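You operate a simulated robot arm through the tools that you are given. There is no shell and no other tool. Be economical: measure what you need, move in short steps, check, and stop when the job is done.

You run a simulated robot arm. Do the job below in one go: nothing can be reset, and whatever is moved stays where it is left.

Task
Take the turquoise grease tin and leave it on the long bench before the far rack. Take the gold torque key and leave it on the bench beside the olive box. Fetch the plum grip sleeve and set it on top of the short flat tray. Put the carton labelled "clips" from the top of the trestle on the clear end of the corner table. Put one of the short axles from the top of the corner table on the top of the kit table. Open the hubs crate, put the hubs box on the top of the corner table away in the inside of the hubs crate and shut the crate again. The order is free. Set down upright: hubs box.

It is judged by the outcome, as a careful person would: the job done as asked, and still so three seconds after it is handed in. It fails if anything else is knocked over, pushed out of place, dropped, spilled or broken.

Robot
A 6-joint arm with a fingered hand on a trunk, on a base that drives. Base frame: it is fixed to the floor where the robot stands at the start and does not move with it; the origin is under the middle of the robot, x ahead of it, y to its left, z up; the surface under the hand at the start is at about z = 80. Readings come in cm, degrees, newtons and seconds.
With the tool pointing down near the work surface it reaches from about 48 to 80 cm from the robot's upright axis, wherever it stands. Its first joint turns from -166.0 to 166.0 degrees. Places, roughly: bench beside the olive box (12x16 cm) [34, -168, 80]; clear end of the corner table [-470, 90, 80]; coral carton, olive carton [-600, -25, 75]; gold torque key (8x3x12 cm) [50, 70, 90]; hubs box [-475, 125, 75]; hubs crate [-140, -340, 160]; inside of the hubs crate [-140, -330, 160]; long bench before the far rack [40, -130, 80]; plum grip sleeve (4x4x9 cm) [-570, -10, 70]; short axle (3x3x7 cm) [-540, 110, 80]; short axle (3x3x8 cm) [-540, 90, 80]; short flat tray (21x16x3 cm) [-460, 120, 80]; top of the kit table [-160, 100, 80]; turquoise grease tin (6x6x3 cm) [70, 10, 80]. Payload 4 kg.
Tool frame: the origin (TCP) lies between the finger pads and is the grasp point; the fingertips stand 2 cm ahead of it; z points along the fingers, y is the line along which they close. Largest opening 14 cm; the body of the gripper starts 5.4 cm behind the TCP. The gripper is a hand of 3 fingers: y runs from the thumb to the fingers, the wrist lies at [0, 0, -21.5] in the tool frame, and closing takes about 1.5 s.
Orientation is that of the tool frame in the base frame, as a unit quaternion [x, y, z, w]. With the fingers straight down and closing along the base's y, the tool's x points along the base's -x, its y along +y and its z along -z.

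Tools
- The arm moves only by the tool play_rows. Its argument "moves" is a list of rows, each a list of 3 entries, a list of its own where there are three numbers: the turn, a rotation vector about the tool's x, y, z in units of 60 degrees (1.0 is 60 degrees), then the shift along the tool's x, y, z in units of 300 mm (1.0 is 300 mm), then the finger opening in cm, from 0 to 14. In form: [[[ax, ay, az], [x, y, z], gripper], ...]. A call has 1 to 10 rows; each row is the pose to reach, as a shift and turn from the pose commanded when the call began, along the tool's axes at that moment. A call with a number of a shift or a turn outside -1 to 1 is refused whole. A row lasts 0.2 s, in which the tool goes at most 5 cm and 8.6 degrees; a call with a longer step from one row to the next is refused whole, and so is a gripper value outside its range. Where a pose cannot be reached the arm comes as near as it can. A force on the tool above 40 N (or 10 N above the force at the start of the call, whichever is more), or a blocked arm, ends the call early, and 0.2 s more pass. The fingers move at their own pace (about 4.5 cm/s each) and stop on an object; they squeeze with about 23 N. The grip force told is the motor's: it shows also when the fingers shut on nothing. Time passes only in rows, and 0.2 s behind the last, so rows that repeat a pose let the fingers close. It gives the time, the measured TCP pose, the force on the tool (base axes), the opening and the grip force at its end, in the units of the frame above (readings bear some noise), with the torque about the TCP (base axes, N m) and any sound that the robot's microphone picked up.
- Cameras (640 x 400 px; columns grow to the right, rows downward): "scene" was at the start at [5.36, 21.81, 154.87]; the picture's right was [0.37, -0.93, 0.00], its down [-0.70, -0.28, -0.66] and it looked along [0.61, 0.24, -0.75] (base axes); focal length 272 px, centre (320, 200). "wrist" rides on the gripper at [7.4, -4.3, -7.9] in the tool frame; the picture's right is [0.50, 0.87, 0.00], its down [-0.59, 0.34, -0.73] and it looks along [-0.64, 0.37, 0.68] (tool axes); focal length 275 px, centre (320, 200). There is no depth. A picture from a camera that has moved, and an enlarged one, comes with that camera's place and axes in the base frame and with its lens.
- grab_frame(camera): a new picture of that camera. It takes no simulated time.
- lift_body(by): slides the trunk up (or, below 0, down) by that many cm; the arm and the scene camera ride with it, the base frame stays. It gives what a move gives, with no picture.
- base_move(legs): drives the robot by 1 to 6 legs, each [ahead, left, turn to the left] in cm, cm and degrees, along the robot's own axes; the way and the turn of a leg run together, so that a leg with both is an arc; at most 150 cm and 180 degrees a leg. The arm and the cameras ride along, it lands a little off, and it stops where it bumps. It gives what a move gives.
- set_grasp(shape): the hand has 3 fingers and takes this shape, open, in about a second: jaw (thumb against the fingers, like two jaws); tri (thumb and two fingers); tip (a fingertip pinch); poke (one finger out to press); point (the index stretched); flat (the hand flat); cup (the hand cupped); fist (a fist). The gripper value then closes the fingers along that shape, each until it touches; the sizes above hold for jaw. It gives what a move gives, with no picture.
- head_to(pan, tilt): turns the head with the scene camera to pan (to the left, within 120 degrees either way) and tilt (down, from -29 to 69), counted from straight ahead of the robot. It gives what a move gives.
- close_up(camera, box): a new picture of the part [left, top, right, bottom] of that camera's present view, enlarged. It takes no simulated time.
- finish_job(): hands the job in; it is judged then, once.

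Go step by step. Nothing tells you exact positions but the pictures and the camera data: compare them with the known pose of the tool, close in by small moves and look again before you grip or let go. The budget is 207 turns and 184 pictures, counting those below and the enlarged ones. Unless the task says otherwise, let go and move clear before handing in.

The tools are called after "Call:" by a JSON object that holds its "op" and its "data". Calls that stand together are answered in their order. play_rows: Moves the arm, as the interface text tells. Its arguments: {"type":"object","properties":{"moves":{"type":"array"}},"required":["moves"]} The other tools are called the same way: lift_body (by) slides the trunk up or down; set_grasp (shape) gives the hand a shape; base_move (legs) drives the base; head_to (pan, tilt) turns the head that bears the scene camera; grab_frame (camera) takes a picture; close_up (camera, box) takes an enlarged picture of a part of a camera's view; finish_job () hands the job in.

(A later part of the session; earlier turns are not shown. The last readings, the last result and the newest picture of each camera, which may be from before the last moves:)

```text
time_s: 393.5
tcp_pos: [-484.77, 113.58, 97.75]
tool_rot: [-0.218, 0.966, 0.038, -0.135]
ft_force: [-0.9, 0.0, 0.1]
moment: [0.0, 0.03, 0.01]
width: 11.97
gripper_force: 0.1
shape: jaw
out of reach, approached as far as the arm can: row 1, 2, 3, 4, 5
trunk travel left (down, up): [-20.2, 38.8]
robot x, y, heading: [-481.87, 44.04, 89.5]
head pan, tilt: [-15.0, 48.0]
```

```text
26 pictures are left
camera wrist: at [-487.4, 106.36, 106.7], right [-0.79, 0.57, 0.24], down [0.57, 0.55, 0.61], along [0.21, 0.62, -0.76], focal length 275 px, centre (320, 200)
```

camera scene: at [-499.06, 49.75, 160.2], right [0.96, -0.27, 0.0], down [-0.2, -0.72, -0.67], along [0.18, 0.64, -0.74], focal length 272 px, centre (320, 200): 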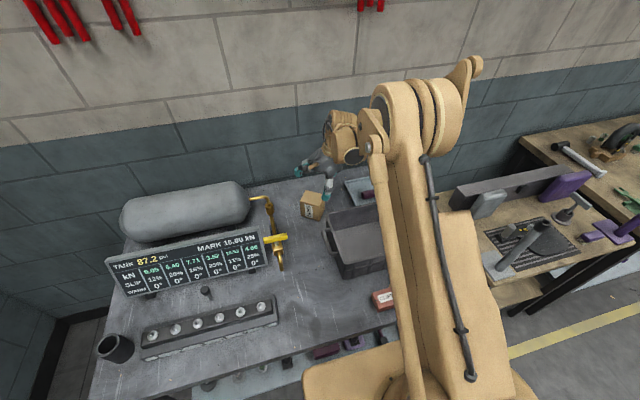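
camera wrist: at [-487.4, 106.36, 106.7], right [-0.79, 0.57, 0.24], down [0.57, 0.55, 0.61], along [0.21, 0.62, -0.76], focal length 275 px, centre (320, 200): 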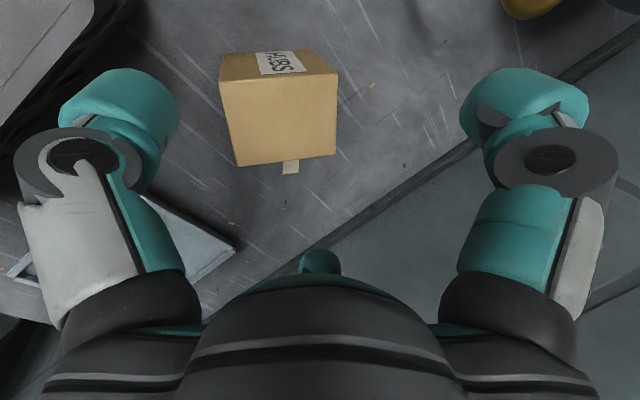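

The pinch line is aligned with the box (a slight sideways tilt remains). I lower around its ends.

Call:
{"op": "play_rows", "data": {"moves": [[[0, 0, 0], [-0.04, -0.015, 0.12], 12], [[0, 0, 0], [-0.08, -0.03, 0.25], 12], [[0, 0, 0], [-0.11, -0.04, 0.35], 12], [[0, 0, 0], [-0.13, -0.047, 0.41], 12], [[0, 0, 0], [-0.13, -0.047, 0.41], 12]]}}

Call:
{"op": "grab_frame", "data": {"camera": "wrist"}}

```text
time_s: 394.7
tcp_pos: [-484.1, 114.14, 84.69]
tool_rot: [-0.218, 0.966, 0.037, -0.136]
ft_force: [-0.8, 0.1, -0.2]
moment: [-0.02, -0.03, -0.01]
width: 11.96
gripper_force: 0.1
shape: jaw
trunk travel left (down, up): [-20.2, 38.8]
robot x, y, heading: [-482.27, 43.84, 89.6]
head pan, tilt: [-15.0, 48.0]
```

```text
25 pictures are left
camera wrist: at [-486.88, 107.03, 93.71], right [-0.79, 0.57, 0.24], down [0.57, 0.55, 0.61], along [0.21, 0.61, -0.76], focal length 275 px, centre (320, 200)
```

wrist: 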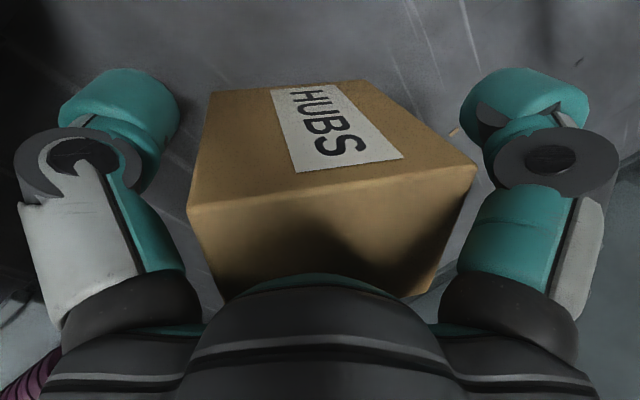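

Now I see the box stands on its end: front label toward me, its true top facing left. I'll regrip it front-to-back, turn it so the top faces away, then lean the hand toward me to bring it upright. First rise and rotate the pinch 90°.

Call:
{"op": "play_rows", "data": {"moves": [[[0, 0, 0], [0.03, 0.017, -0.12], 12], [[0, 0, 0], [0.065, 0.035, -0.26], 12], [[0, 0, 0], [0.106, 0.057, -0.417], 12], [[0, 0, 0], [0.12, 0.065, -0.47], 12]]}}

Call:
{"op": "play_rows", "data": {"moves": [[[0, 0, -0.125], [0, 0, 0], 12], [[0, 0, -0.25], [0, 0, 0], 12], [[0, 0, -0.375], [0, 0, 0], 12], [[0, 0, -0.5], [0, 0, 0], 12], [[0, 0, -0.625], [0, 0, 0], 12], [[0, 0, -0.75], [0, 0, 0], 12]]}}

Call:
{"op": "play_rows", "data": {"moves": [[[0, 0, -0.125], [0, 0, 0], 12], [[0, 0, -0.25], [0, 0, 0], 12], [[0, 0, -0.375], [0, 0, 0], 12], [[0, 0, -0.5], [0, 0, 0], 12], [[0, 0, -0.625], [0, 0, 0], 12], [[0, 0, -0.75], [0, 0, 0], 12]]}}

```text
time_s: 395.7
tcp_pos: [-483.94, 114.32, 99.3]
tool_rot: [-0.218, 0.966, 0.038, -0.135]
ft_force: [0.0, 0.2, 0.5]
moment: [0.0, -0.01, 0.05]
width: 11.98
gripper_force: 0.1
shape: jaw
trunk travel left (down, up): [-20.2, 38.8]
robot x, y, heading: [-482.33, 44.25, 89.6]
head pan, tilt: [-15.0, 48.0]
```

```text
time_s: 397.1
tcp_pos: [-484.2, 114.5, 99.41]
tool_rot: [-0.571, 0.809, 0.088, -0.11]
ft_force: [0.0, -0.8, -0.7]
moment: [-0.01, -0.01, 0.01]
width: 11.97
gripper_force: 0.1
shape: jaw
trunk travel left (down, up): [-20.2, 38.8]
robot x, y, heading: [-482.08, 43.94, 89.8]
head pan, tilt: [-15.0, 48.0]
```

```text
time_s: 398.5
tcp_pos: [-484.41, 114.39, 99.4]
tool_rot: [0.837, -0.528, -0.123, 0.069]
ft_force: [-0.2, -0.2, -0.9]
moment: [0.01, 0.03, -0.03]
width: 11.96
gripper_force: 0.1
shape: jaw
trunk travel left (down, up): [-20.2, 38.8]
robot x, y, heading: [-482.33, 44.35, 89.6]
head pan, tilt: [-15.0, 48.0]
```

The sideways lean is constant; I try removing it at this yaw.

Call:
{"op": "play_rows", "data": {"moves": [[[0.12, 0.058, 0], [0, 0, 0], 12], [[0.243, 0.116, 0], [0, 0, 0], 12], [[0.243, 0.116, 0], [0, 0, 0], 12]]}}

Call:
{"op": "grab_frame", "data": {"camera": "wrist"}}

```text
time_s: 399.3
tcp_pos: [-484.23, 114.53, 99.6]
tool_rot: [0.837, -0.529, -0.124, 0.065]
ft_force: [-0.4, 0.4, -0.4]
moment: [-0.02, 0.0, -0.01]
width: 11.97
gripper_force: 0.0
shape: jaw
out of reach, approached as far as the arm can: row 1, 2, 3
trunk travel left (down, up): [-20.2, 38.8]
robot x, y, heading: [-482.07, 43.97, 89.7]
head pan, tilt: [-15.0, 48.0]
```

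```text
24 pictures are left
camera wrist: at [-475.46, 109.31, 105.17], right [-0.55, -0.82, 0.14], down [-0.33, 0.37, 0.87], along [-0.77, 0.43, -0.48], focal length 275 px, centre (320, 200)
```

wrist: 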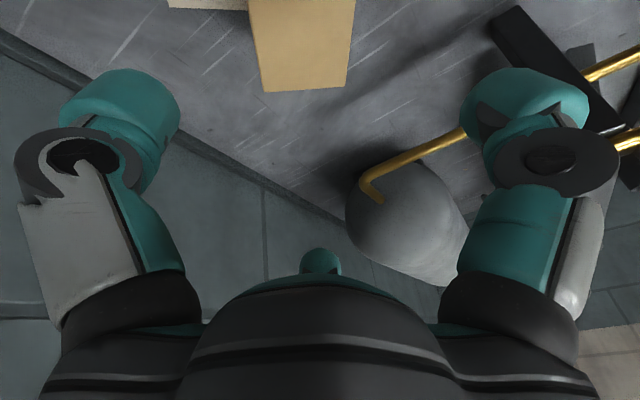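

I accept the lean. I descend with the pinch across the box's front and back faces, staying high enough for the palm.

Call:
{"op": "play_rows", "data": {"moves": [[[0, 0, 0], [0.02, -0.025, 0.1], 12], [[0, 0, 0], [0.04, -0.05, 0.2], 12], [[0, 0, 0], [0.06, -0.075, 0.3], 12], [[0, 0, 0], [0.074, -0.097, 0.37], 12], [[0, 0, 0], [0.074, -0.097, 0.37], 12]]}}

Call:
{"op": "grab_frame", "data": {"camera": "wrist"}}

```text
time_s: 400.5
tcp_pos: [-483.86, 114.07, 87.85]
tool_rot: [0.836, -0.53, -0.124, 0.066]
ft_force: [-1.3, 0.2, 0.4]
moment: [0.02, -0.02, 0.02]
width: 11.98
gripper_force: 0.1
shape: jaw
trunk travel left (down, up): [-20.2, 38.8]
robot x, y, heading: [-482.11, 43.65, 89.6]
head pan, tilt: [-15.0, 48.0]
```

```text
23 pictures are left
camera wrist: at [-475.11, 109.05, 93.58], right [-0.55, -0.82, 0.14], down [-0.33, 0.37, 0.87], along [-0.77, 0.43, -0.48], focal length 275 px, centre (320, 200)
```

wrist: 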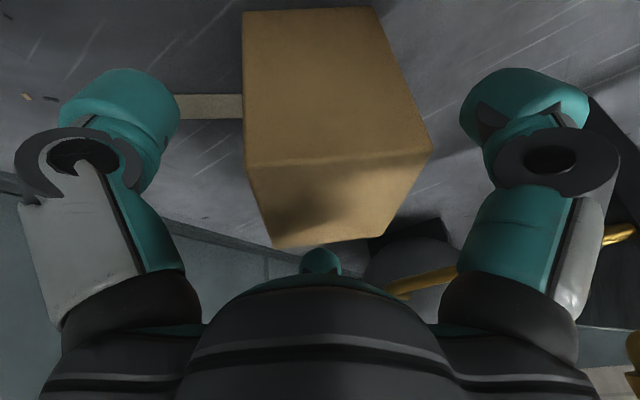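

The box sits between thumb and finger. I close.

Call:
{"op": "play_rows", "data": {"moves": [[[0, 0, 0], [0, 0, 0], 10.5], [[0, 0, 0], [0, 0, 0], 9], [[0, 0, 0], [0, 0, 0], 7.5], [[0, 0, 0], [0, 0, 0], 6], [[0, 0, 0], [0, 0, 0], 5], [[0, 0, 0], [0, 0, 0], 4], [[0, 0, 0], [0, 0, 0], 4], [[0, 0, 0], [0, 0, 0], 4]]}}

Call:
{"op": "play_rows", "data": {"moves": [[[0, 0, 0], [-0.01, 0.016, -0.064], 4], [[0, 0, 0], [-0.03, 0.045, -0.18], 4], [[0, 0, 0], [-0.055, 0.08, -0.32], 4], [[0, 0, 0], [-0.08, 0.12, -0.48], 4], [[0, 0, 0], [-0.08, 0.12, -0.48], 4]]}}

Call:
{"op": "grab_frame", "data": {"camera": "wrist"}}

```text
time_s: 402.3
tcp_pos: [-483.92, 114.18, 87.91]
tool_rot: [0.836, -0.53, -0.124, 0.066]
ft_force: [-0.2, 0.8, 0.1]
moment: [0.06, -0.15, 0.04]
width: 6.53
gripper_force: 22.2
shape: jaw
trunk travel left (down, up): [-20.2, 38.8]
robot x, y, heading: [-482.47, 44.02, 89.7]
head pan, tilt: [-15.0, 48.0]
```

```text
time_s: 403.5
tcp_pos: [-483.93, 114.58, 102.66]
tool_rot: [0.837, -0.529, -0.124, 0.066]
ft_force: [0.4, -0.6, -3.0]
moment: [0.0, 0.0, 0.03]
width: 6.5
gripper_force: 23.2
shape: jaw
trunk travel left (down, up): [-20.2, 38.8]
robot x, y, heading: [-482.23, 44.34, 89.5]
head pan, tilt: [-15.0, 48.0]
```

```text
22 pictures are left
camera wrist: at [-475.08, 109.42, 108.39], right [-0.55, -0.82, 0.14], down [-0.33, 0.37, 0.87], along [-0.77, 0.43, -0.48], focal length 275 px, centre (320, 200)
```

wrist: 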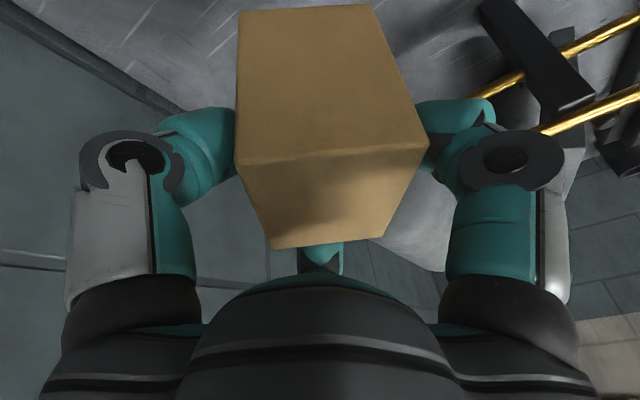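

The box is firmly held. I raise the trunk a bit and swing the hand so it leans 75° toward me, which brings the box's true top nearly up.

Call:
{"op": "lift_body", "data": {"by": 8}}

Call:
{"op": "play_rows", "data": {"moves": [[[0.018, -0.125, 0.062], [0, 0, 0], 4], [[0.036, -0.25, 0.123], [0, 0, 0], 4], [[0.055, -0.375, 0.185], [0, 0, 0], 4], [[0.073, -0.5, 0.246], [0, 0, 0], 4], [[0.091, -0.625, 0.308], [0, 0, 0], 4]]}}

Call:
{"op": "play_rows", "data": {"moves": [[[0.018, -0.125, 0.062], [0, 0, 0], 4], [[0.036, -0.25, 0.123], [0, 0, 0], 4], [[0.055, -0.375, 0.185], [0, 0, 0], 4], [[0.073, -0.5, 0.246], [0, 0, 0], 4], [[0.091, -0.625, 0.308], [0, 0, 0], 4], [[0.091, -0.625, 0.308], [0, 0, 0], 4]]}}

Call:
{"op": "grab_frame", "data": {"camera": "wrist"}}

```text
time_s: 404.6
tcp_pos: [-483.85, 114.49, 110.61]
tool_rot: [0.837, -0.529, -0.124, 0.066]
ft_force: [0.6, -0.5, -3.2]
moment: [-0.01, 0.01, 0.0]
width: 6.48
gripper_force: 22.9
shape: jaw
trunk travel left (down, up): [-28.2, 30.8]
robot x, y, heading: [-482.52, 44.22, 89.4]
head pan, tilt: [-15.0, 48.0]
```

```text
time_s: 405.8
tcp_pos: [-483.88, 114.47, 110.77]
tool_rot: [0.66, -0.653, -0.349, -0.128]
ft_force: [-0.2, 0.4, -1.8]
moment: [-0.08, -0.06, -0.04]
width: 6.47
gripper_force: 22.7
shape: jaw
trunk travel left (down, up): [-28.2, 30.8]
robot x, y, heading: [-482.41, 44.18, 89.5]
head pan, tilt: [-15.0, 48.0]
```

```text
time_s: 407.2
tcp_pos: [-480.76, 115.1, 111.33]
tool_rot: [-0.403, 0.681, 0.535, 0.295]
ft_force: [0.5, 0.1, -2.9]
moment: [-0.12, 0.0, 0.02]
width: 6.45
gripper_force: 23.1
shape: jaw
out of reach, approached as far as the arm can: row 4, 5, 6
trunk travel left (down, up): [-28.2, 30.8]
robot x, y, heading: [-481.69, 44.1, 89.6]
head pan, tilt: [-15.0, 48.0]
```

```text
21 pictures are left
camera wrist: at [-480.75, 105.22, 105.2], right [-1.0, -0.03, 0.01], down [0.02, -0.54, 0.84], along [-0.02, 0.84, 0.54], focal length 275 px, centre (320, 200)
```

wrist: 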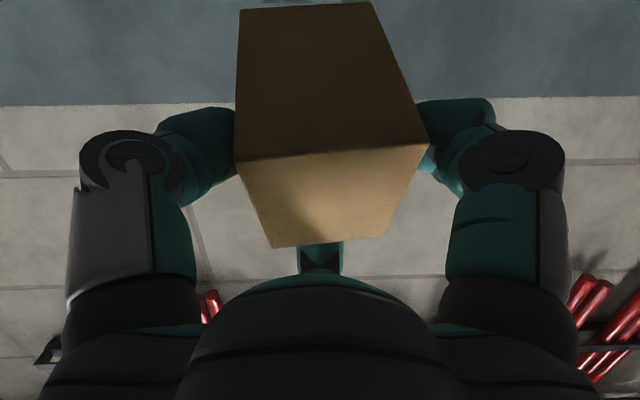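

Lean reached, and the box's bottom now faces down toward me. I back away to the table's front edge, shift left, and lean the last 18°.

Call:
{"op": "base_move", "data": {"legs": [[-42, 10, 0]]}}

Call:
{"op": "play_rows", "data": {"moves": [[[-0.05, -0.087, 0], [0, 0, 0], 4], [[-0.1, -0.174, 0], [0, 0, 0], 4], [[-0.15, -0.26, 0], [0, 0, 0], 4], [[-0.15, -0.26, 0], [0, 0, 0], 4]]}}

Call:
{"op": "head_to", "data": {"pan": 0, "tilt": 50}}

Call:
{"op": "grab_frame", "data": {"camera": "scene"}}

```text
time_s: 409.8
tcp_pos: [-491.64, 73.96, 111.41]
tool_rot: [-0.406, 0.68, 0.536, 0.292]
ft_force: [-0.3, -0.4, -2.8]
moment: [-0.11, -0.01, 0.03]
width: 6.46
gripper_force: 23.0
shape: jaw
trunk travel left (down, up): [-28.2, 30.8]
robot x, y, heading: [-492.39, 3.18, 90.1]
head pan, tilt: [-15.0, 48.0]
```

```text
time_s: 410.8
tcp_pos: [-491.47, 77.8, 113.14]
tool_rot: [-0.35, 0.591, 0.637, 0.35]
ft_force: [-0.4, 0.5, -3.7]
moment: [-0.09, -0.01, -0.02]
width: 6.42
gripper_force: 23.3
shape: jaw
out of reach, approached as far as the arm can: row 1, 2, 3, 4
trunk travel left (down, up): [-28.2, 30.8]
robot x, y, heading: [-492.36, 2.93, 90.1]
head pan, tilt: [-15.0, 48.0]
```

```text
time_s: 411.6
tcp_pos: [-491.52, 77.71, 113.19]
tool_rot: [-0.351, 0.591, 0.637, 0.349]
ft_force: [-1.0, -1.2, -3.1]
moment: [-0.09, 0.05, 0.0]
width: 6.43
gripper_force: 22.6
shape: jaw
trunk travel left (down, up): [-28.2, 30.8]
robot x, y, heading: [-492.43, 2.83, 89.9]
head pan, tilt: [0.0, 50.0]
```

```text
20 pictures are left
camera scene: at [-511.42, 8.75, 167.92], right [1.0, 0.0, 0.0], down [0.0, -0.77, -0.64], along [0.0, 0.64, -0.77], focal length 272 px, centre (320, 200)
```

scene: 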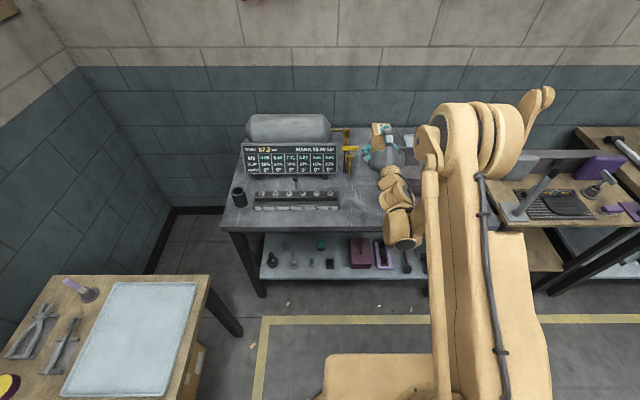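

The hand is now level (93°). I check the box's attitude and back off 6 cm so the palm stays in front of the table edge.

Call:
{"op": "base_move", "data": {"legs": [[-6, 0, 0]]}}

Call:
{"op": "close_up", "data": {"camera": "scene", "box": [330, 100, 470, 260]}}

```text
time_s: 412.6
tcp_pos: [-491.55, 71.49, 113.38]
tool_rot: [-0.351, 0.59, 0.638, 0.349]
ft_force: [0.6, -1.0, -3.2]
moment: [-0.12, -0.01, -0.01]
width: 6.46
gripper_force: 22.8
shape: jaw
trunk travel left (down, up): [-28.2, 30.8]
robot x, y, heading: [-492.41, -3.03, 90.2]
head pan, tilt: [0.0, 50.0]
```

```text
2.50 times, centred on (400, 180) of scene
camera zoom: at [-511.44, 2.5, 167.93], right [1.0, 0.0, 0.0], down [0.0, -0.77, -0.64], along [0.0, 0.64, -0.77], focal length 679 px, centre (120, 250)
```

zoom: 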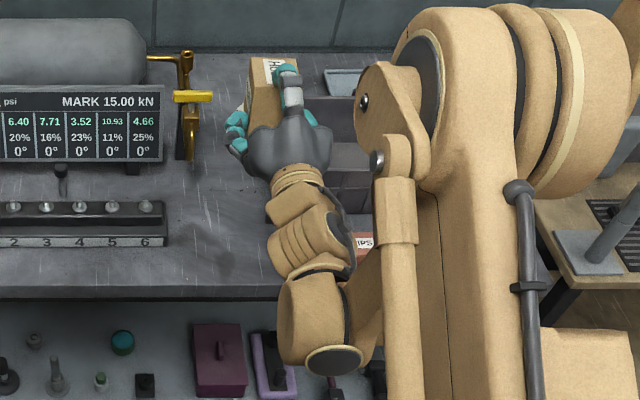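

The label is on top. I lower with the trunk to just above the table.

Call:
{"op": "lift_body", "data": {"by": -24.5}}

Call:
{"op": "close_up", "data": {"camera": "scene", "box": [330, 100, 470, 260]}}

```text
time_s: 415.1
tcp_pos: [-491.59, 71.66, 88.73]
tool_rot: [-0.351, 0.59, 0.638, 0.349]
ft_force: [-0.6, 0.3, -2.3]
moment: [-0.1, 0.0, -0.01]
width: 6.39
gripper_force: 23.3
shape: jaw
trunk travel left (down, up): [-3.7, 55.3]
robot x, y, heading: [-492.65, -3.1, 89.8]
head pan, tilt: [0.0, 50.0]
```

```text
2.50 times, centred on (400, 180) of scene
camera zoom: at [-511.43, 2.73, 143.43], right [1.0, 0.0, 0.0], down [0.0, -0.77, -0.64], along [0.0, 0.64, -0.77], focal length 679 px, centre (120, 250)
```

zoom: 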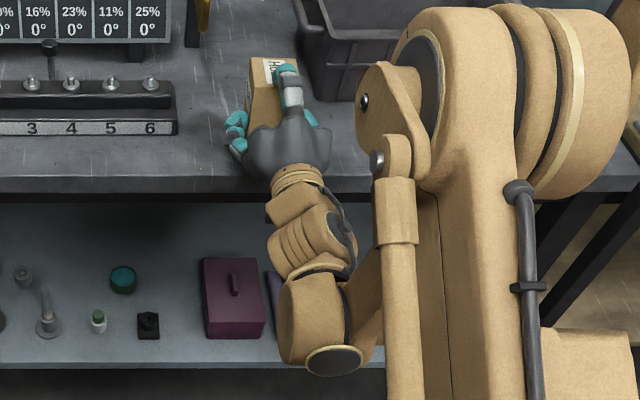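

I lower the last centimetres in steps.

Call:
{"op": "lift_body", "data": {"by": -1.8}}

Call:
{"op": "lift_body", "data": {"by": -0.6}}

Call:
{"op": "lift_body", "data": {"by": -0.5}}

```text
time_s: 415.8
tcp_pos: [-491.37, 71.72, 86.96]
tool_rot: [-0.351, 0.591, 0.637, 0.349]
ft_force: [0.2, 0.0, -2.8]
moment: [-0.11, -0.03, 0.0]
width: 6.46
gripper_force: 22.8
shape: jaw
trunk travel left (down, up): [-1.9, 57.1]
robot x, y, heading: [-492.42, -3.04, 89.8]
head pan, tilt: [0.0, 50.0]
```

```text
time_s: 416.3
tcp_pos: [-491.58, 71.55, 86.19]
tool_rot: [-0.35, 0.591, 0.637, 0.349]
ft_force: [0.1, 0.8, -2.5]
moment: [-0.13, -0.01, -0.01]
width: 6.43
gripper_force: 22.8
shape: jaw
trunk travel left (down, up): [-1.3, 57.7]
robot x, y, heading: [-492.42, -3.39, 89.9]
head pan, tilt: [0.0, 50.0]
```

```text
time_s: 416.9
tcp_pos: [-491.52, 71.68, 85.87]
tool_rot: [-0.352, 0.59, 0.638, 0.348]
ft_force: [0.0, 0.0, -3.2]
moment: [-0.13, 0.01, 0.04]
width: 6.43
gripper_force: 23.0
shape: jaw
trunk travel left (down, up): [-0.8, 58.2]
robot x, y, heading: [-492.63, -2.82, 89.9]
head pan, tilt: [0.0, 50.0]
```

Still hanging free; I continue with small arm steps.

Call:
{"op": "lift_body", "data": {"by": -0.6}}

Call:
{"op": "play_rows", "data": {"moves": [[[0, 0, 0], [0.007, -0.004, 0], 4], [[0, 0, 0], [0.0143, -0.0085, 0], 4], [[0, 0, 0], [0.0143, -0.0085, 0], 4]]}}

Call:
{"op": "play_rows", "data": {"moves": [[[0, 0, 0], [0.007, -0.004, 0], 4], [[0, 0, 0], [0.0143, -0.0085, 0], 4], [[0, 0, 0], [0.0143, -0.0085, 0], 4]]}}

```text
time_s: 417.4
tcp_pos: [-491.6, 71.67, 85.15]
tool_rot: [-0.351, 0.59, 0.637, 0.35]
ft_force: [0.2, -0.9, -2.4]
moment: [-0.09, -0.01, 0.02]
width: 6.43
gripper_force: 23.2
shape: jaw
trunk travel left (down, up): [-0.2, 58.8]
robot x, y, heading: [-492.76, -3.01, 89.8]
head pan, tilt: [0.0, 50.0]
```

```text
time_s: 418.2
tcp_pos: [-491.63, 71.77, 84.94]
tool_rot: [-0.352, 0.59, 0.637, 0.349]
ft_force: [0.1, -3.0, 4.7]
moment: [0.37, 0.15, 0.02]
width: 6.44
gripper_force: 23.2
shape: jaw
trunk travel left (down, up): [-0.2, 58.8]
robot x, y, heading: [-492.48, -2.94, 89.9]
head pan, tilt: [0.0, 50.0]
```

```text
time_s: 419.0
tcp_pos: [-491.53, 71.88, 84.52]
tool_rot: [-0.351, 0.589, 0.638, 0.349]
ft_force: [1.0, -4.4, 13.0]
moment: [0.86, -0.15, 0.0]
width: 6.48
gripper_force: 23.6
shape: jaw
trunk travel left (down, up): [-0.2, 58.8]
robot x, y, heading: [-492.67, -2.97, 90.1]
head pan, tilt: [0.0, 50.0]
```

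The far lower edge has touched. I open slowly so the box settles, then back off.

Call:
{"op": "play_rows", "data": {"moves": [[[0, 0, 0], [0, 0, 0], 6.8], [[0, 0, 0], [0, 0, 0], 7.2], [[0, 0, 0], [0, 0, 0], 7.6], [[0, 0, 0], [0, 0, 0], 8.2], [[0, 0, 0], [0, 0, 0], 9], [[0, 0, 0], [0, 0, 0], 10], [[0, 0, 0], [0, 0, 0], 11], [[0, 0, 0], [0, 0, 0], 12], [[0, 0, 0], [0, 0, 0], 12]]}}

Call:
{"op": "base_move", "data": {"legs": [[-16, 0, 0]]}}

Call:
{"op": "grab_frame", "data": {"camera": "scene"}}

```text
time_s: 420.8
tcp_pos: [-491.75, 71.95, 84.61]
tool_rot: [-0.353, 0.587, 0.639, 0.349]
ft_force: [-3.0, 11.1, 36.7]
moment: [-0.29, -1.0, 0.35]
width: 11.5
gripper_force: 0.0
shape: jaw
trunk travel left (down, up): [-0.2, 58.8]
robot x, y, heading: [-492.69, -3.14, 90.0]
head pan, tilt: [0.0, 50.0]
stopped in row 8: the force on the tool passed its limit at 41 N (the readings are from after the stop); the commanded pose is now the measured one
```

```text
time_s: 421.5
tcp_pos: [-491.9, 71.86, 84.76]
tool_rot: [-0.354, 0.584, 0.641, 0.349]
ft_force: [-1.9, -1.1, 23.8]
moment: [-0.58, -1.04, -0.01]
width: 11.97
gripper_force: 0.1
shape: jaw
trunk travel left (down, up): [-0.2, 58.8]
robot x, y, heading: [-492.31, -2.8, 90.1]
head pan, tilt: [0.0, 50.0]
stopped in leg 1: the force on the tool passed its limit at 64 N (the readings are from after the stop); the commanded pose is now the measured one
```

```text
17 pictures are left
camera scene: at [-511.49, 2.3, 139.93], right [1.0, 0.0, 0.0], down [0.0, -0.76, -0.64], along [0.0, 0.64, -0.76], focal length 272 px, centre (320, 200)
```

scene: 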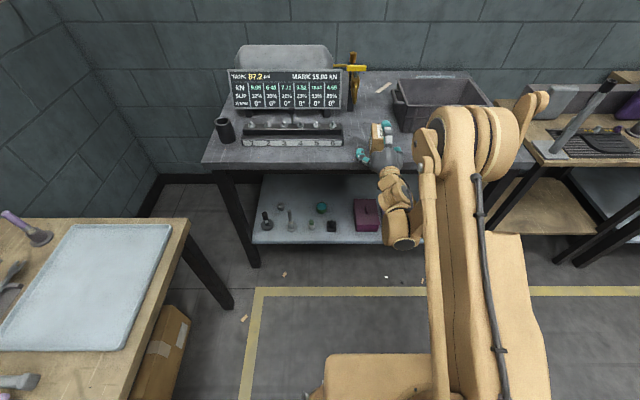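

A knuckle presses on the table edge. I raise 1.2 cm and then back off.

Call:
{"op": "lift_body", "data": {"by": 1.2}}

Call:
{"op": "base_move", "data": {"legs": [[-16, 0, 0]]}}

Call:
{"op": "close_up", "data": {"camera": "scene", "box": [320, 60, 480, 180]}}

```text
time_s: 422.1
tcp_pos: [-491.74, 71.95, 85.75]
tool_rot: [-0.354, 0.587, 0.639, 0.348]
ft_force: [0.7, -0.7, -0.5]
moment: [0.01, 0.01, 0.03]
width: 12.0
gripper_force: 0.1
shape: jaw
trunk travel left (down, up): [-1.4, 57.6]
robot x, y, heading: [-492.55, -3.28, 89.9]
head pan, tilt: [0.0, 50.0]
```

```text
time_s: 423.5
tcp_pos: [-491.99, 55.74, 85.79]
tool_rot: [-0.354, 0.586, 0.641, 0.347]
ft_force: [-0.3, 0.7, 0.0]
moment: [-0.02, 0.02, 0.0]
width: 11.96
gripper_force: 0.0
shape: jaw
trunk travel left (down, up): [-1.4, 57.6]
robot x, y, heading: [-492.51, -19.28, 90.0]
head pan, tilt: [0.0, 50.0]
```

```text
3.33 times, centred on (400, 120) of scene
camera zoom: at [-511.45, -13.79, 141.13], right [1.0, 0.0, 0.0], down [0.0, -0.77, -0.64], along [0.0, 0.64, -0.77], focal length 906 px, centre (53, 467)
```

zoom: 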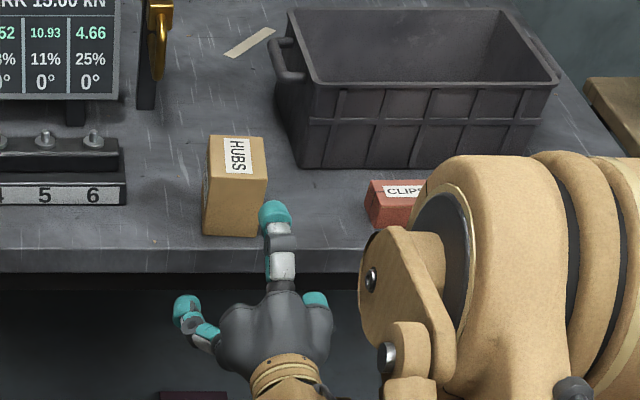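

The box stands upright at about [−492, 74.4]. I raise, point the hand down again, and drive up above the box.

Call:
{"op": "lift_body", "data": {"by": 22}}

Call:
{"op": "play_rows", "data": {"moves": [[[0.07, 0.12, 0], [0, 0, 0], 12.5], [[0.14, 0.24, 0], [0, 0, 0], 12.5], [[0.21, 0.36, 0], [0, 0, 0], 12.5], [[0.28, 0.48, 0], [0, 0, 0], 12.5], [[0.35, 0.6, 0], [0, 0, 0], 12.5], [[0.4, 0.69, 0], [0, 0, 0], 12.5]]}}

Call:
{"op": "play_rows", "data": {"moves": [[[0.07, 0.12, 0], [0, 0, 0], 12.5], [[0.14, 0.24, 0], [0, 0, 0], 12.5], [[0.21, 0.36, 0], [0, 0, 0], 12.5], [[0.28, 0.48, 0], [0, 0, 0], 12.5], [[0.35, 0.6, 0], [0, 0, 0], 12.5], [[0.376, 0.654, 0], [0, 0, 0], 12.5], [[0.376, 0.654, 0], [0, 0, 0], 12.5]]}}

```text
time_s: 425.8
tcp_pos: [-492.09, 55.74, 107.74]
tool_rot: [-0.354, 0.587, 0.64, 0.348]
ft_force: [0.0, -0.4, 0.9]
moment: [-0.03, 0.0, -0.02]
width: 11.96
gripper_force: 0.1
shape: jaw
trunk travel left (down, up): [-23.4, 35.6]
robot x, y, heading: [-492.49, -19.51, 90.1]
head pan, tilt: [0.0, 50.0]
```

```text
time_s: 427.2
tcp_pos: [-488.07, 55.47, 107.69]
tool_rot: [-0.487, 0.778, 0.365, 0.158]
ft_force: [-0.1, -0.3, 0.3]
moment: [0.03, -0.03, -0.05]
width: 12.48
gripper_force: 0.0
shape: jaw
out of reach, approached as far as the arm can: row 1, 2, 3, 4, 5, 6
trunk travel left (down, up): [-23.4, 35.6]
robot x, y, heading: [-492.34, -19.29, 89.8]
head pan, tilt: [0.0, 50.0]
```

```text
time_s: 428.8
tcp_pos: [-488.0, 55.13, 107.71]
tool_rot: [-0.537, 0.832, 0.099, -0.101]
ft_force: [0.9, 0.6, -0.3]
moment: [0.01, 0.02, -0.03]
width: 12.48
gripper_force: 0.0
shape: jaw
out of reach, approached as far as the arm can: row 1, 2, 3, 4, 5, 6, 7
trunk travel left (down, up): [-23.4, 35.6]
robot x, y, heading: [-492.34, -19.44, 90.1]
head pan, tilt: [0.0, 50.0]
```

The sideways lean comes back, so I choose a yaw with the pinch along y (perpendicular to the lean, so the grip stays level), and drive above the box.

Call:
{"op": "play_rows", "data": {"moves": [[[0, 0, -0.125], [0, 0, 0], 13], [[0, 0, -0.25], [0, 0, 0], 13], [[0, 0, -0.375], [0, 0, 0], 13], [[0, 0, -0.5], [0, 0, 0], 13], [[0, 0, -0.625], [0, 0, 0], 13], [[0, 0, -0.71], [0, 0, 0], 13]]}}

Call:
{"op": "play_rows", "data": {"moves": [[[0, 0, -0.125], [0, 0, 0], 13], [[0, 0, -0.25], [0, 0, 0], 13], [[0, 0, -0.375], [0, 0, 0], 13], [[0, 0, -0.5], [0, 0, 0], 13], [[0, 0, -0.625], [0, 0, 0], 13], [[0, 0, -0.71], [0, 0, 0], 13]]}}

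Call:
{"op": "base_move", "data": {"legs": [[19, 3, 0]]}}

Call:
{"op": "grab_frame", "data": {"camera": "wrist"}}

```text
time_s: 430.2
tcp_pos: [-488.14, 55.38, 107.81]
tool_rot: [0.803, -0.58, -0.128, 0.058]
ft_force: [0.7, -0.1, 0.0]
moment: [-0.01, -0.02, -0.01]
width: 13.0
gripper_force: 0.0
shape: jaw
trunk travel left (down, up): [-23.4, 35.6]
robot x, y, heading: [-492.51, -19.34, 89.9]
head pan, tilt: [0.0, 50.0]
```

```text
time_s: 431.6
tcp_pos: [-488.27, 55.4, 107.71]
tool_rot: [0.958, -0.248, -0.141, 0.007]
ft_force: [-0.7, 1.4, -0.1]
moment: [0.03, 0.02, -0.01]
width: 13.0
gripper_force: 0.1
shape: jaw
trunk travel left (down, up): [-23.4, 35.6]
robot x, y, heading: [-492.76, -19.25, 90.1]
head pan, tilt: [0.0, 50.0]
```

```text
time_s: 433.2
tcp_pos: [-490.98, 74.53, 107.72]
tool_rot: [0.958, -0.25, -0.14, 0.008]
ft_force: [0.0, 0.7, 0.3]
moment: [-0.01, -0.01, 0.04]
width: 12.99
gripper_force: 0.0
shape: jaw
trunk travel left (down, up): [-23.4, 35.6]
robot x, y, heading: [-495.3, -0.42, 89.9]
head pan, tilt: [0.0, 50.0]
```

```text
15 pictures are left
camera wrist: at [-480.74, 74.24, 113.14], right [0.0, -1.0, -0.06], down [-0.45, -0.05, 0.89], along [-0.89, 0.02, -0.45], focal length 275 px, centre (320, 200)
```

wrist: 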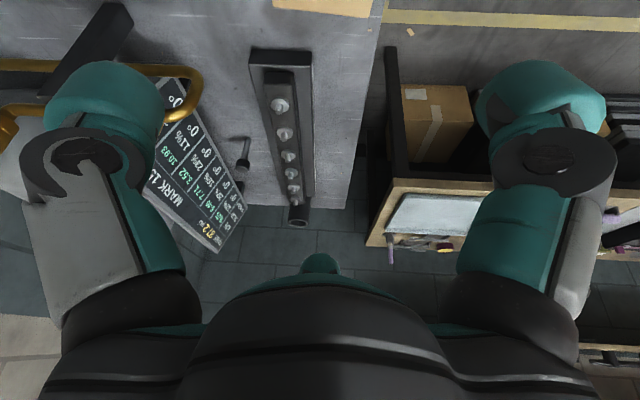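

The pinch is aligned with the box's length. I lower around it.

Call:
{"op": "play_rows", "data": {"moves": [[[0, 0, 0], [0.03, -0.012, 0.14], 13], [[0, 0, 0], [0.06, -0.023, 0.28], 13], [[0, 0, 0], [0.09, -0.035, 0.42], 13], [[0, 0, 0], [0.12, -0.047, 0.55], 13], [[0, 0, 0], [0.14, -0.055, 0.64], 13], [[0, 0, 0], [0.14, -0.055, 0.64], 13]]}}

Call:
{"op": "grab_frame", "data": {"camera": "wrist"}}

```text
time_s: 434.6
tcp_pos: [-491.82, 75.1, 87.86]
tool_rot: [0.958, -0.251, -0.141, 0.007]
ft_force: [-0.5, -0.3, 1.1]
moment: [-0.04, 0.01, -0.01]
width: 12.98
gripper_force: 0.1
shape: jaw
trunk travel left (down, up): [-23.4, 35.6]
robot x, y, heading: [-495.58, -0.31, 90.1]
head pan, tilt: [0.0, 50.0]
```

```text
14 pictures are left
camera wrist: at [-481.51, 74.78, 93.32], right [0.0, -1.0, -0.06], down [-0.45, -0.05, 0.89], along [-0.89, 0.02, -0.45], focal length 275 px, centre (320, 200)
```

wrist: 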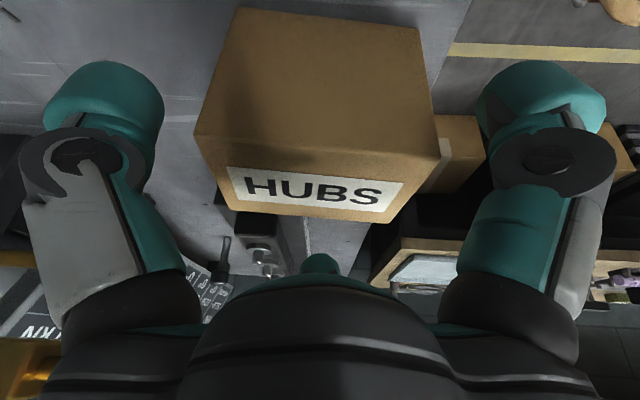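

Well centred, label on top. I go down 2.5 cm and close.

Call:
{"op": "play_rows", "data": {"moves": [[[0, 0, 0], [0.011, -0.004, 0.04], 13], [[0, 0, 0], [0.022, -0.007, 0.08], 13], [[0, 0, 0], [0.022, -0.007, 0.08], 11], [[0, 0, 0], [0.022, -0.007, 0.08], 9.5], [[0, 0, 0], [0.022, -0.007, 0.08], 8], [[0, 0, 0], [0.022, -0.007, 0.08], 6], [[0, 0, 0], [0.022, -0.007, 0.08], 6], [[0, 0, 0], [0.022, -0.007, 0.08], 6], [[0, 0, 0], [0.022, -0.007, 0.08], 6]]}}

Call:
{"op": "play_rows", "data": {"moves": [[[0, 0, 0], [-0.012, 0.004, -0.05], 6], [[0, 0, 0], [-0.04, 0.013, -0.15], 6], [[0, 0, 0], [-0.08, 0.026, -0.3], 6], [[0, 0, 0], [-0.12, 0.04, -0.45], 6], [[0, 0, 0], [-0.12, 0.04, -0.45], 6]]}}

Call:
{"op": "grab_frame", "data": {"camera": "wrist"}}

```text
time_s: 436.6
tcp_pos: [-491.94, 75.11, 85.54]
tool_rot: [0.958, -0.25, -0.141, 0.008]
ft_force: [-0.5, -0.3, -0.5]
moment: [-0.01, -0.04, 0.0]
width: 8.29
gripper_force: 23.0
shape: jaw
trunk travel left (down, up): [-23.4, 35.6]
robot x, y, heading: [-495.65, -0.42, 90.2]
head pan, tilt: [0.0, 50.0]
```

```text
time_s: 437.8
tcp_pos: [-492.0, 74.88, 99.51]
tool_rot: [0.958, -0.25, -0.141, 0.008]
ft_force: [0.3, 0.2, -2.9]
moment: [-0.03, -0.02, 0.0]
width: 8.25
gripper_force: 23.2
shape: jaw
trunk travel left (down, up): [-23.4, 35.6]
robot x, y, heading: [-495.61, -0.43, 90.2]
head pan, tilt: [0.0, 50.0]
```

```text
13 pictures are left
camera wrist: at [-481.75, 74.54, 104.93], right [0.0, -1.0, -0.06], down [-0.45, -0.05, 0.89], along [-0.89, 0.02, -0.45], focal length 275 px, centre (320, 200)
```

wrist: 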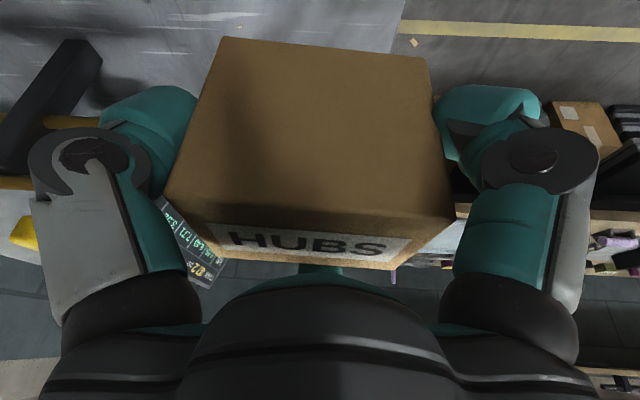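

The box is held with its label up. I raise the trunk for travel and drive back east along the aisle.

Call:
{"op": "lift_body", "data": {"by": 18}}

Call:
{"op": "base_move", "data": {"legs": [[-8, 0, 0], [0, 0, -90], [120, 0, 0], [120, 0, 0]]}}

```text
time_s: 439.8
tcp_pos: [-492.01, 74.96, 117.45]
tool_rot: [0.958, -0.251, -0.14, 0.009]
ft_force: [-0.7, 0.4, -3.0]
moment: [-0.01, 0.0, -0.01]
width: 8.29
gripper_force: 22.9
shape: jaw
trunk travel left (down, up): [-41.4, 17.6]
robot x, y, heading: [-495.49, -0.56, 89.7]
head pan, tilt: [0.0, 50.0]
```

```text
time_s: 456.1
tcp_pos: [-177.15, -12.33, 117.46]
tool_rot: [-0.498, 0.856, 0.105, 0.094]
ft_force: [-0.2, 0.5, -3.4]
moment: [0.02, -0.04, -0.01]
width: 8.24
gripper_force: 23.3
shape: jaw
trunk travel left (down, up): [-41.4, 17.6]
robot x, y, heading: [-252.16, -8.41, -0.7]
head pan, tilt: [0.0, 50.0]
```

On track. I continue to the cross aisle, turn right and go toward the rack.

Call:
{"op": "base_move", "data": {"legs": [[100, 0, 0.7], [92, 0, 0], [0, 0, -90], [100, 0, 0]]}}

```text
time_s: 474.4
tcp_pos: [-60.3, -184.01, 117.45]
tool_rot: [0.239, 0.961, 0.009, 0.141]
ft_force: [-0.1, 0.6, -3.0]
moment: [0.0, -0.02, -0.01]
width: 8.17
gripper_force: 22.9
shape: jaw
trunk travel left (down, up): [-41.4, 17.6]
robot x, y, heading: [-58.15, -108.41, -88.6]
head pan, tilt: [0.0, 50.0]
```

I go on to y≈−213 and slide right in front of the HUBS crate.

Call:
{"op": "base_move", "data": {"legs": [[103, 0, -1.4], [0, -80, 0]]}}

Call:
{"op": "lift_body", "data": {"by": 17}}

Call:
{"op": "head_to", "data": {"pan": 0, "tilt": 35}}

Call:
{"op": "grab_frame", "data": {"camera": "scene"}}

```text
time_s: 481.5
tcp_pos: [-88.95, -289.63, 117.21]
tool_rot: [0.251, 0.958, 0.009, 0.14]
ft_force: [-0.1, -1.6, -4.2]
moment: [0.07, -0.03, 0.0]
width: 8.15
gripper_force: 23.0
shape: jaw
trunk travel left (down, up): [-41.4, 17.6]
robot x, y, heading: [-85.0, -214.33, -90.0]
head pan, tilt: [0.0, 50.0]
stopped in leg 2: the robot was blocked; the commanded pose is now the measured one
```

```text
time_s: 483.4
tcp_pos: [-88.83, -289.14, 134.42]
tool_rot: [0.251, 0.958, 0.007, 0.14]
ft_force: [0.2, 0.2, -2.8]
moment: [0.0, 0.01, 0.01]
width: 8.14
gripper_force: 23.0
shape: jaw
trunk travel left (down, up): [-58.4, 0.6]
robot x, y, heading: [-85.23, -214.25, -90.0]
head pan, tilt: [0.0, 50.0]
```

```text
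time_s: 484.2
tcp_pos: [-88.78, -289.1, 134.43]
tool_rot: [0.251, 0.958, 0.007, 0.14]
ft_force: [0.2, 0.3, -2.6]
moment: [0.02, 0.0, -0.02]
width: 8.15
gripper_force: 22.7
shape: jaw
trunk travel left (down, up): [-58.4, 0.6]
robot x, y, heading: [-85.12, -213.99, -89.8]
head pan, tilt: [0.0, 35.0]
```

```text
12 pictures are left
camera scene: at [-66.18, -220.98, 200.29], right [-1.0, 0.0, 0.0], down [0.0, 0.57, -0.82], along [0.0, -0.82, -0.57], focal length 272 px, centre (320, 200)
```

scene: 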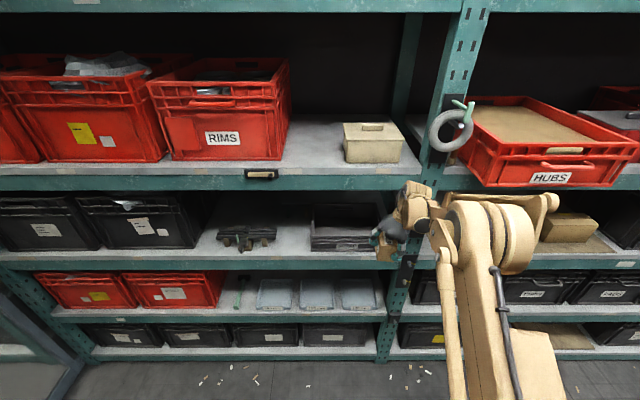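

The island blocks the base here; I must be a bit closer to the rack. I pull the box in and up, then go 8 cm ahead and slide right.

Call:
{"op": "play_rows", "data": {"moves": [[[0, 0, 0], [-0.01, 0.07, -0.14], 6], [[0, 0, 0], [-0.02, 0.14, -0.28], 6], [[0, 0, 0], [-0.03, 0.2, -0.42], 6], [[0, 0, 0], [-0.04, 0.25, -0.55], 6], [[0, 0, 0], [-0.048, 0.289, -0.656], 6], [[0, 0, 0], [-0.048, 0.289, -0.656], 6]]}}

Call:
{"op": "base_move", "data": {"legs": [[8, 4, 0], [0, -58, 0]]}}

```text
time_s: 485.6
tcp_pos: [-89.09, -281.14, 154.8]
tool_rot: [0.25, 0.958, 0.007, 0.141]
ft_force: [0.0, -0.3, -3.3]
moment: [0.0, -0.02, 0.02]
width: 8.12
gripper_force: 23.0
shape: jaw
trunk travel left (down, up): [-58.4, 0.6]
robot x, y, heading: [-85.06, -213.87, -89.9]
head pan, tilt: [0.0, 35.0]
```

```text
time_s: 488.4
tcp_pos: [-114.85, -288.67, 154.91]
tool_rot: [0.24, 0.96, 0.011, 0.146]
ft_force: [7.9, 4.2, -3.4]
moment: [-0.08, 0.12, 0.32]
width: 8.26
gripper_force: 23.0
shape: jaw
trunk travel left (down, up): [-58.4, 0.6]
robot x, y, heading: [-111.75, -221.99, -89.6]
head pan, tilt: [0.0, 35.0]
stopped in leg 2: the force on the tool passed its limit at 63 N (the readings are from after the stop); the commanded pose is now the measured one
```

I bumped something at the crate corner. I move back left, then look.

Call:
{"op": "base_move", "data": {"legs": [[0, 6, 0]]}}

Call:
{"op": "grab_frame", "data": {"camera": "scene"}}

```text
time_s: 489.4
tcp_pos: [-108.81, -288.94, 154.74]
tool_rot: [0.242, 0.959, 0.009, 0.144]
ft_force: [-0.6, -0.5, -3.6]
moment: [0.01, -0.05, 0.0]
width: 8.24
gripper_force: 23.2
shape: jaw
trunk travel left (down, up): [-58.4, 0.6]
robot x, y, heading: [-105.93, -221.97, -89.8]
head pan, tilt: [0.0, 35.0]
```

```text
11 pictures are left
camera scene: at [-86.68, -228.75, 200.3], right [-1.0, 0.0, 0.0], down [0.0, 0.57, -0.82], along [0.0, -0.82, -0.57], focal length 272 px, centre (320, 200)
```

scene: 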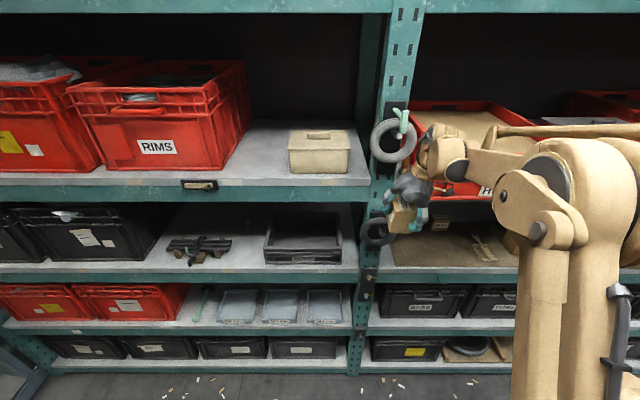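

Nothing is displaced. I raise the box above the crate rim height first.

Call:
{"op": "play_rows", "data": {"moves": [[[0, 0, 0], [-0.035, 0.012, -0.14], 6], [[0, 0, 0], [-0.07, 0.024, -0.28], 6], [[0, 0, 0], [-0.105, 0.036, -0.42], 6], [[0, 0, 0], [-0.14, 0.048, -0.56], 6], [[0, 0, 0], [-0.194, 0.062, -0.7], 6], [[0, 0, 0], [-0.21, 0.068, -0.77], 6], [[0, 0, 0], [-0.21, 0.068, -0.77], 6]]}}

```text
time_s: 491.0
tcp_pos: [-108.76, -288.37, 178.89]
tool_rot: [0.242, 0.959, 0.009, 0.144]
ft_force: [0.0, 0.3, -2.9]
moment: [0.02, -0.05, -0.01]
width: 8.22
gripper_force: 23.2
shape: jaw
trunk travel left (down, up): [-58.4, 0.6]
robot x, y, heading: [-106.15, -221.88, -90.0]
head pan, tilt: [0.0, 35.0]
```

High enough. I slide right above the crate and look.

Call:
{"op": "base_move", "data": {"legs": [[0, -33, 0]]}}

Call:
{"op": "grab_frame", "data": {"camera": "scene"}}

Call:
{"op": "grab_frame", "data": {"camera": "wrist"}}

```text
time_s: 493.1
tcp_pos: [-142.91, -288.29, 178.74]
tool_rot: [0.249, 0.958, 0.008, 0.144]
ft_force: [0.3, -0.9, -3.0]
moment: [-0.01, -0.03, 0.0]
width: 8.23
gripper_force: 23.4
shape: jaw
trunk travel left (down, up): [-58.4, 0.6]
robot x, y, heading: [-139.27, -221.96, -90.1]
head pan, tilt: [0.0, 35.0]
```

```text
10 pictures are left
camera scene: at [-119.99, -228.89, 200.3], right [-1.0, 0.01, 0.0], down [0.0, 0.57, -0.82], along [-0.01, -0.82, -0.57], focal length 272 px, centre (320, 200)
```

scene: 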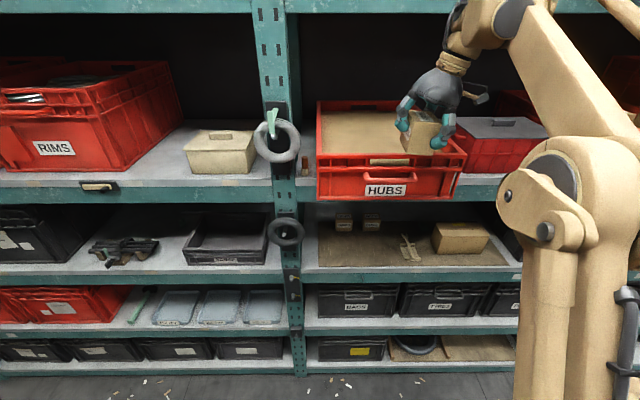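

```text
9 pictures are left
camera wrist: at [-153.43, -288.2, 184.18], right [-0.01, 1.0, -0.06], down [0.45, 0.06, 0.89], along [0.9, -0.02, -0.44], focal length 275 px, centre (320, 200)
```

wrist: 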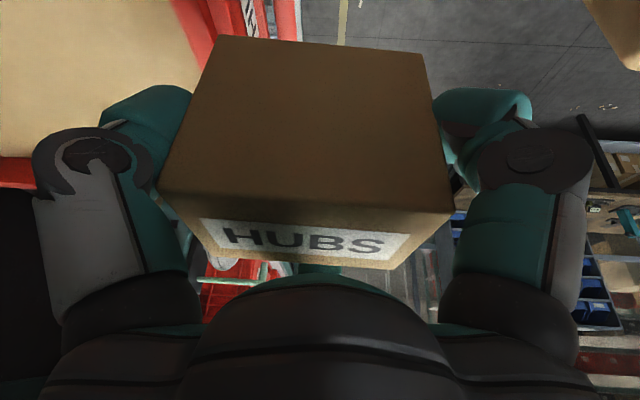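

The crate is as I left it, front rim at y≈−300. I lower slightly and move forward over the deck to y≈−308.

Call:
{"op": "play_rows", "data": {"moves": [[[0, 0, 0], [-0.006, 0.012, 0.13], 6], [[0, 0, 0], [-0.07, -0.1, 0.14], 6], [[0, 0, 0], [-0.14, -0.23, 0.15], 6], [[0, 0, 0], [-0.21, -0.36, 0.16], 6], [[0, 0, 0], [-0.27, -0.47, 0.17], 6], [[0, 0, 0], [-0.32, -0.563, 0.179], 6], [[0, 0, 0], [-0.32, -0.563, 0.179], 6]]}}

Call:
{"op": "close_up", "data": {"camera": "scene", "box": [300, 60, 500, 210]}}

```text
time_s: 494.3
tcp_pos: [-140.85, -295.76, 173.07]
tool_rot: [0.247, 0.958, 0.007, 0.146]
ft_force: [3.6, 3.6, 38.5]
moment: [0.07, 0.72, -0.09]
width: 8.14
gripper_force: 22.7
shape: jaw
out of reach, approached as far as the arm can: row 3, 4, 5
trunk travel left (down, up): [-58.4, 0.6]
robot x, y, heading: [-139.08, -221.66, -90.2]
head pan, tilt: [0.0, 35.0]
stopped in row 5: the force on the tool passed its limit at 44 N (the readings are from after the stop); the commanded pose is now the measured one
```

```text
2.67 times, centred on (400, 135) of scene
camera zoom: at [-119.95, -228.29, 200.36], right [-1.0, 0.01, 0.0], down [0.0, 0.57, -0.82], along [-0.01, -0.82, -0.57], focal length 725 px, centre (107, 373)
```

zoom: 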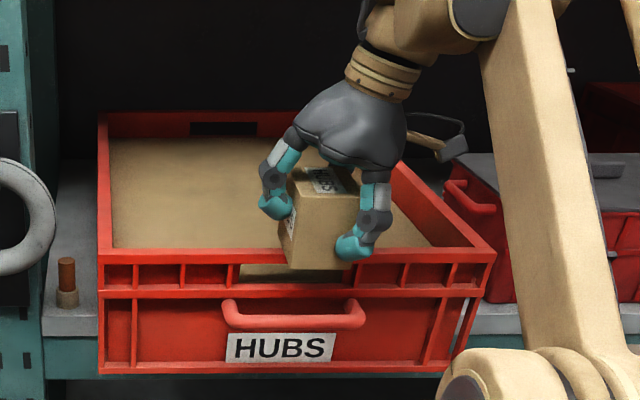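

The box rests on the rim: the arm's reach is short here. I lift back up and use the base to go forward instead.

Call:
{"op": "play_rows", "data": {"moves": [[[0, 0, 0], [0, 0.01, -0.06], 6], [[0, 0, 0], [0.002, 0.05, -0.12], 6], [[0, 0, 0], [0.003, 0.102, -0.166], 6], [[0, 0, 0], [0.003, 0.102, -0.166], 6]]}}

Call:
{"op": "base_move", "data": {"legs": [[15, 0, 0]]}}

Call:
{"op": "close_up", "data": {"camera": "scene", "box": [300, 60, 500, 210]}}

```text
time_s: 495.3
tcp_pos: [-141.08, -293.22, 177.5]
tool_rot: [0.249, 0.958, 0.009, 0.145]
ft_force: [-0.1, -0.5, -3.6]
moment: [0.03, -0.01, 0.0]
width: 8.2
gripper_force: 22.7
shape: jaw
out of reach, approached as far as the arm can: row 1, 2
trunk travel left (down, up): [-58.4, 0.6]
robot x, y, heading: [-139.0, -221.93, -90.5]
head pan, tilt: [0.0, 35.0]
```

```text
time_s: 496.8
tcp_pos: [-141.2, -307.39, 177.88]
tool_rot: [0.248, 0.958, 0.007, 0.145]
ft_force: [-0.3, -0.6, -2.4]
moment: [0.03, -0.02, -0.04]
width: 8.17
gripper_force: 23.2
shape: jaw
trunk travel left (down, up): [-58.4, 0.6]
robot x, y, heading: [-139.49, -236.48, -90.5]
head pan, tilt: [0.0, 35.0]
stopped in leg 1: the robot was blocked; the commanded pose is now the measured one
```

```text
2.67 times, centred on (400, 135) of scene
camera zoom: at [-120.05, -243.13, 200.32], right [-1.0, 0.01, 0.0], down [0.0, 0.57, -0.82], along [-0.01, -0.82, -0.57], focal length 725 px, centre (107, 373)
```

zoom: 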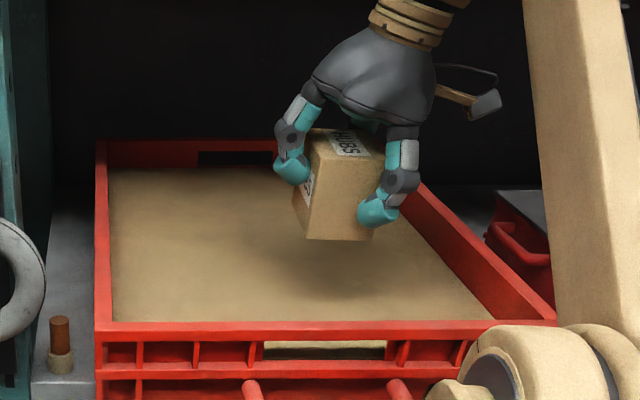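

The box hangs over the deck, inside the rim. I lower with the trunk, then in small steps.

Call:
{"op": "lift_body", "data": {"by": -7}}

Call:
{"op": "lift_body", "data": {"by": -1}}

Call:
{"op": "lift_body", "data": {"by": -1}}

Call:
{"op": "close_up", "data": {"camera": "scene", "box": [300, 60, 500, 210]}}

```text
time_s: 497.9
tcp_pos: [-141.3, -307.94, 170.65]
tool_rot: [0.248, 0.958, 0.009, 0.145]
ft_force: [0.3, 0.2, -3.1]
moment: [0.02, -0.02, -0.03]
width: 8.17
gripper_force: 23.0
shape: jaw
trunk travel left (down, up): [-51.4, 7.6]
robot x, y, heading: [-139.58, -236.45, -90.6]
head pan, tilt: [0.0, 35.0]
```

```text
time_s: 498.5
tcp_pos: [-141.33, -307.99, 169.55]
tool_rot: [0.249, 0.958, 0.008, 0.145]
ft_force: [-0.2, 0.2, -3.0]
moment: [0.02, -0.05, -0.01]
width: 8.21
gripper_force: 23.4
shape: jaw
trunk travel left (down, up): [-50.4, 8.6]
robot x, y, heading: [-139.21, -236.67, -90.3]
head pan, tilt: [0.0, 35.0]
```

```text
time_s: 498.9
tcp_pos: [-141.19, -307.6, 169.17]
tool_rot: [0.25, 0.957, 0.007, 0.147]
ft_force: [-0.4, 4.1, 15.8]
moment: [0.24, 0.4, -0.03]
width: 8.14
gripper_force: 22.9
shape: jaw
trunk travel left (down, up): [-49.7, 9.3]
robot x, y, heading: [-138.87, -236.95, -90.5]
head pan, tilt: [0.0, 35.0]
stopped: the force on the tool passed its limit at 47 N (the readings are from after the stop); the commanded pose is now the measured one
```

```text
2.67 times, centred on (400, 135) of scene
camera zoom: at [-120.13, -243.55, 191.57], right [-1.0, 0.01, 0.0], down [0.01, 0.57, -0.82], along [-0.01, -0.82, -0.57], focal length 725 px, centre (107, 373)
```

zoom: 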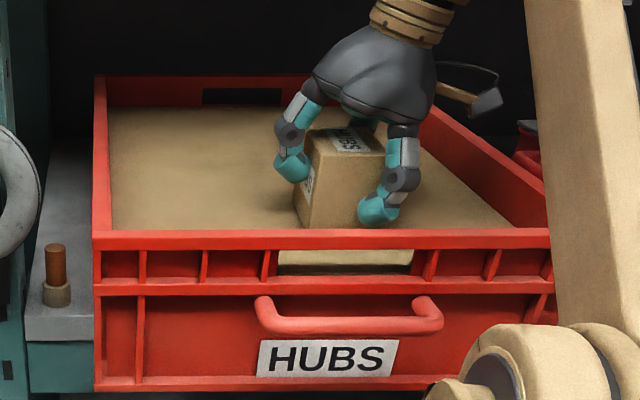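

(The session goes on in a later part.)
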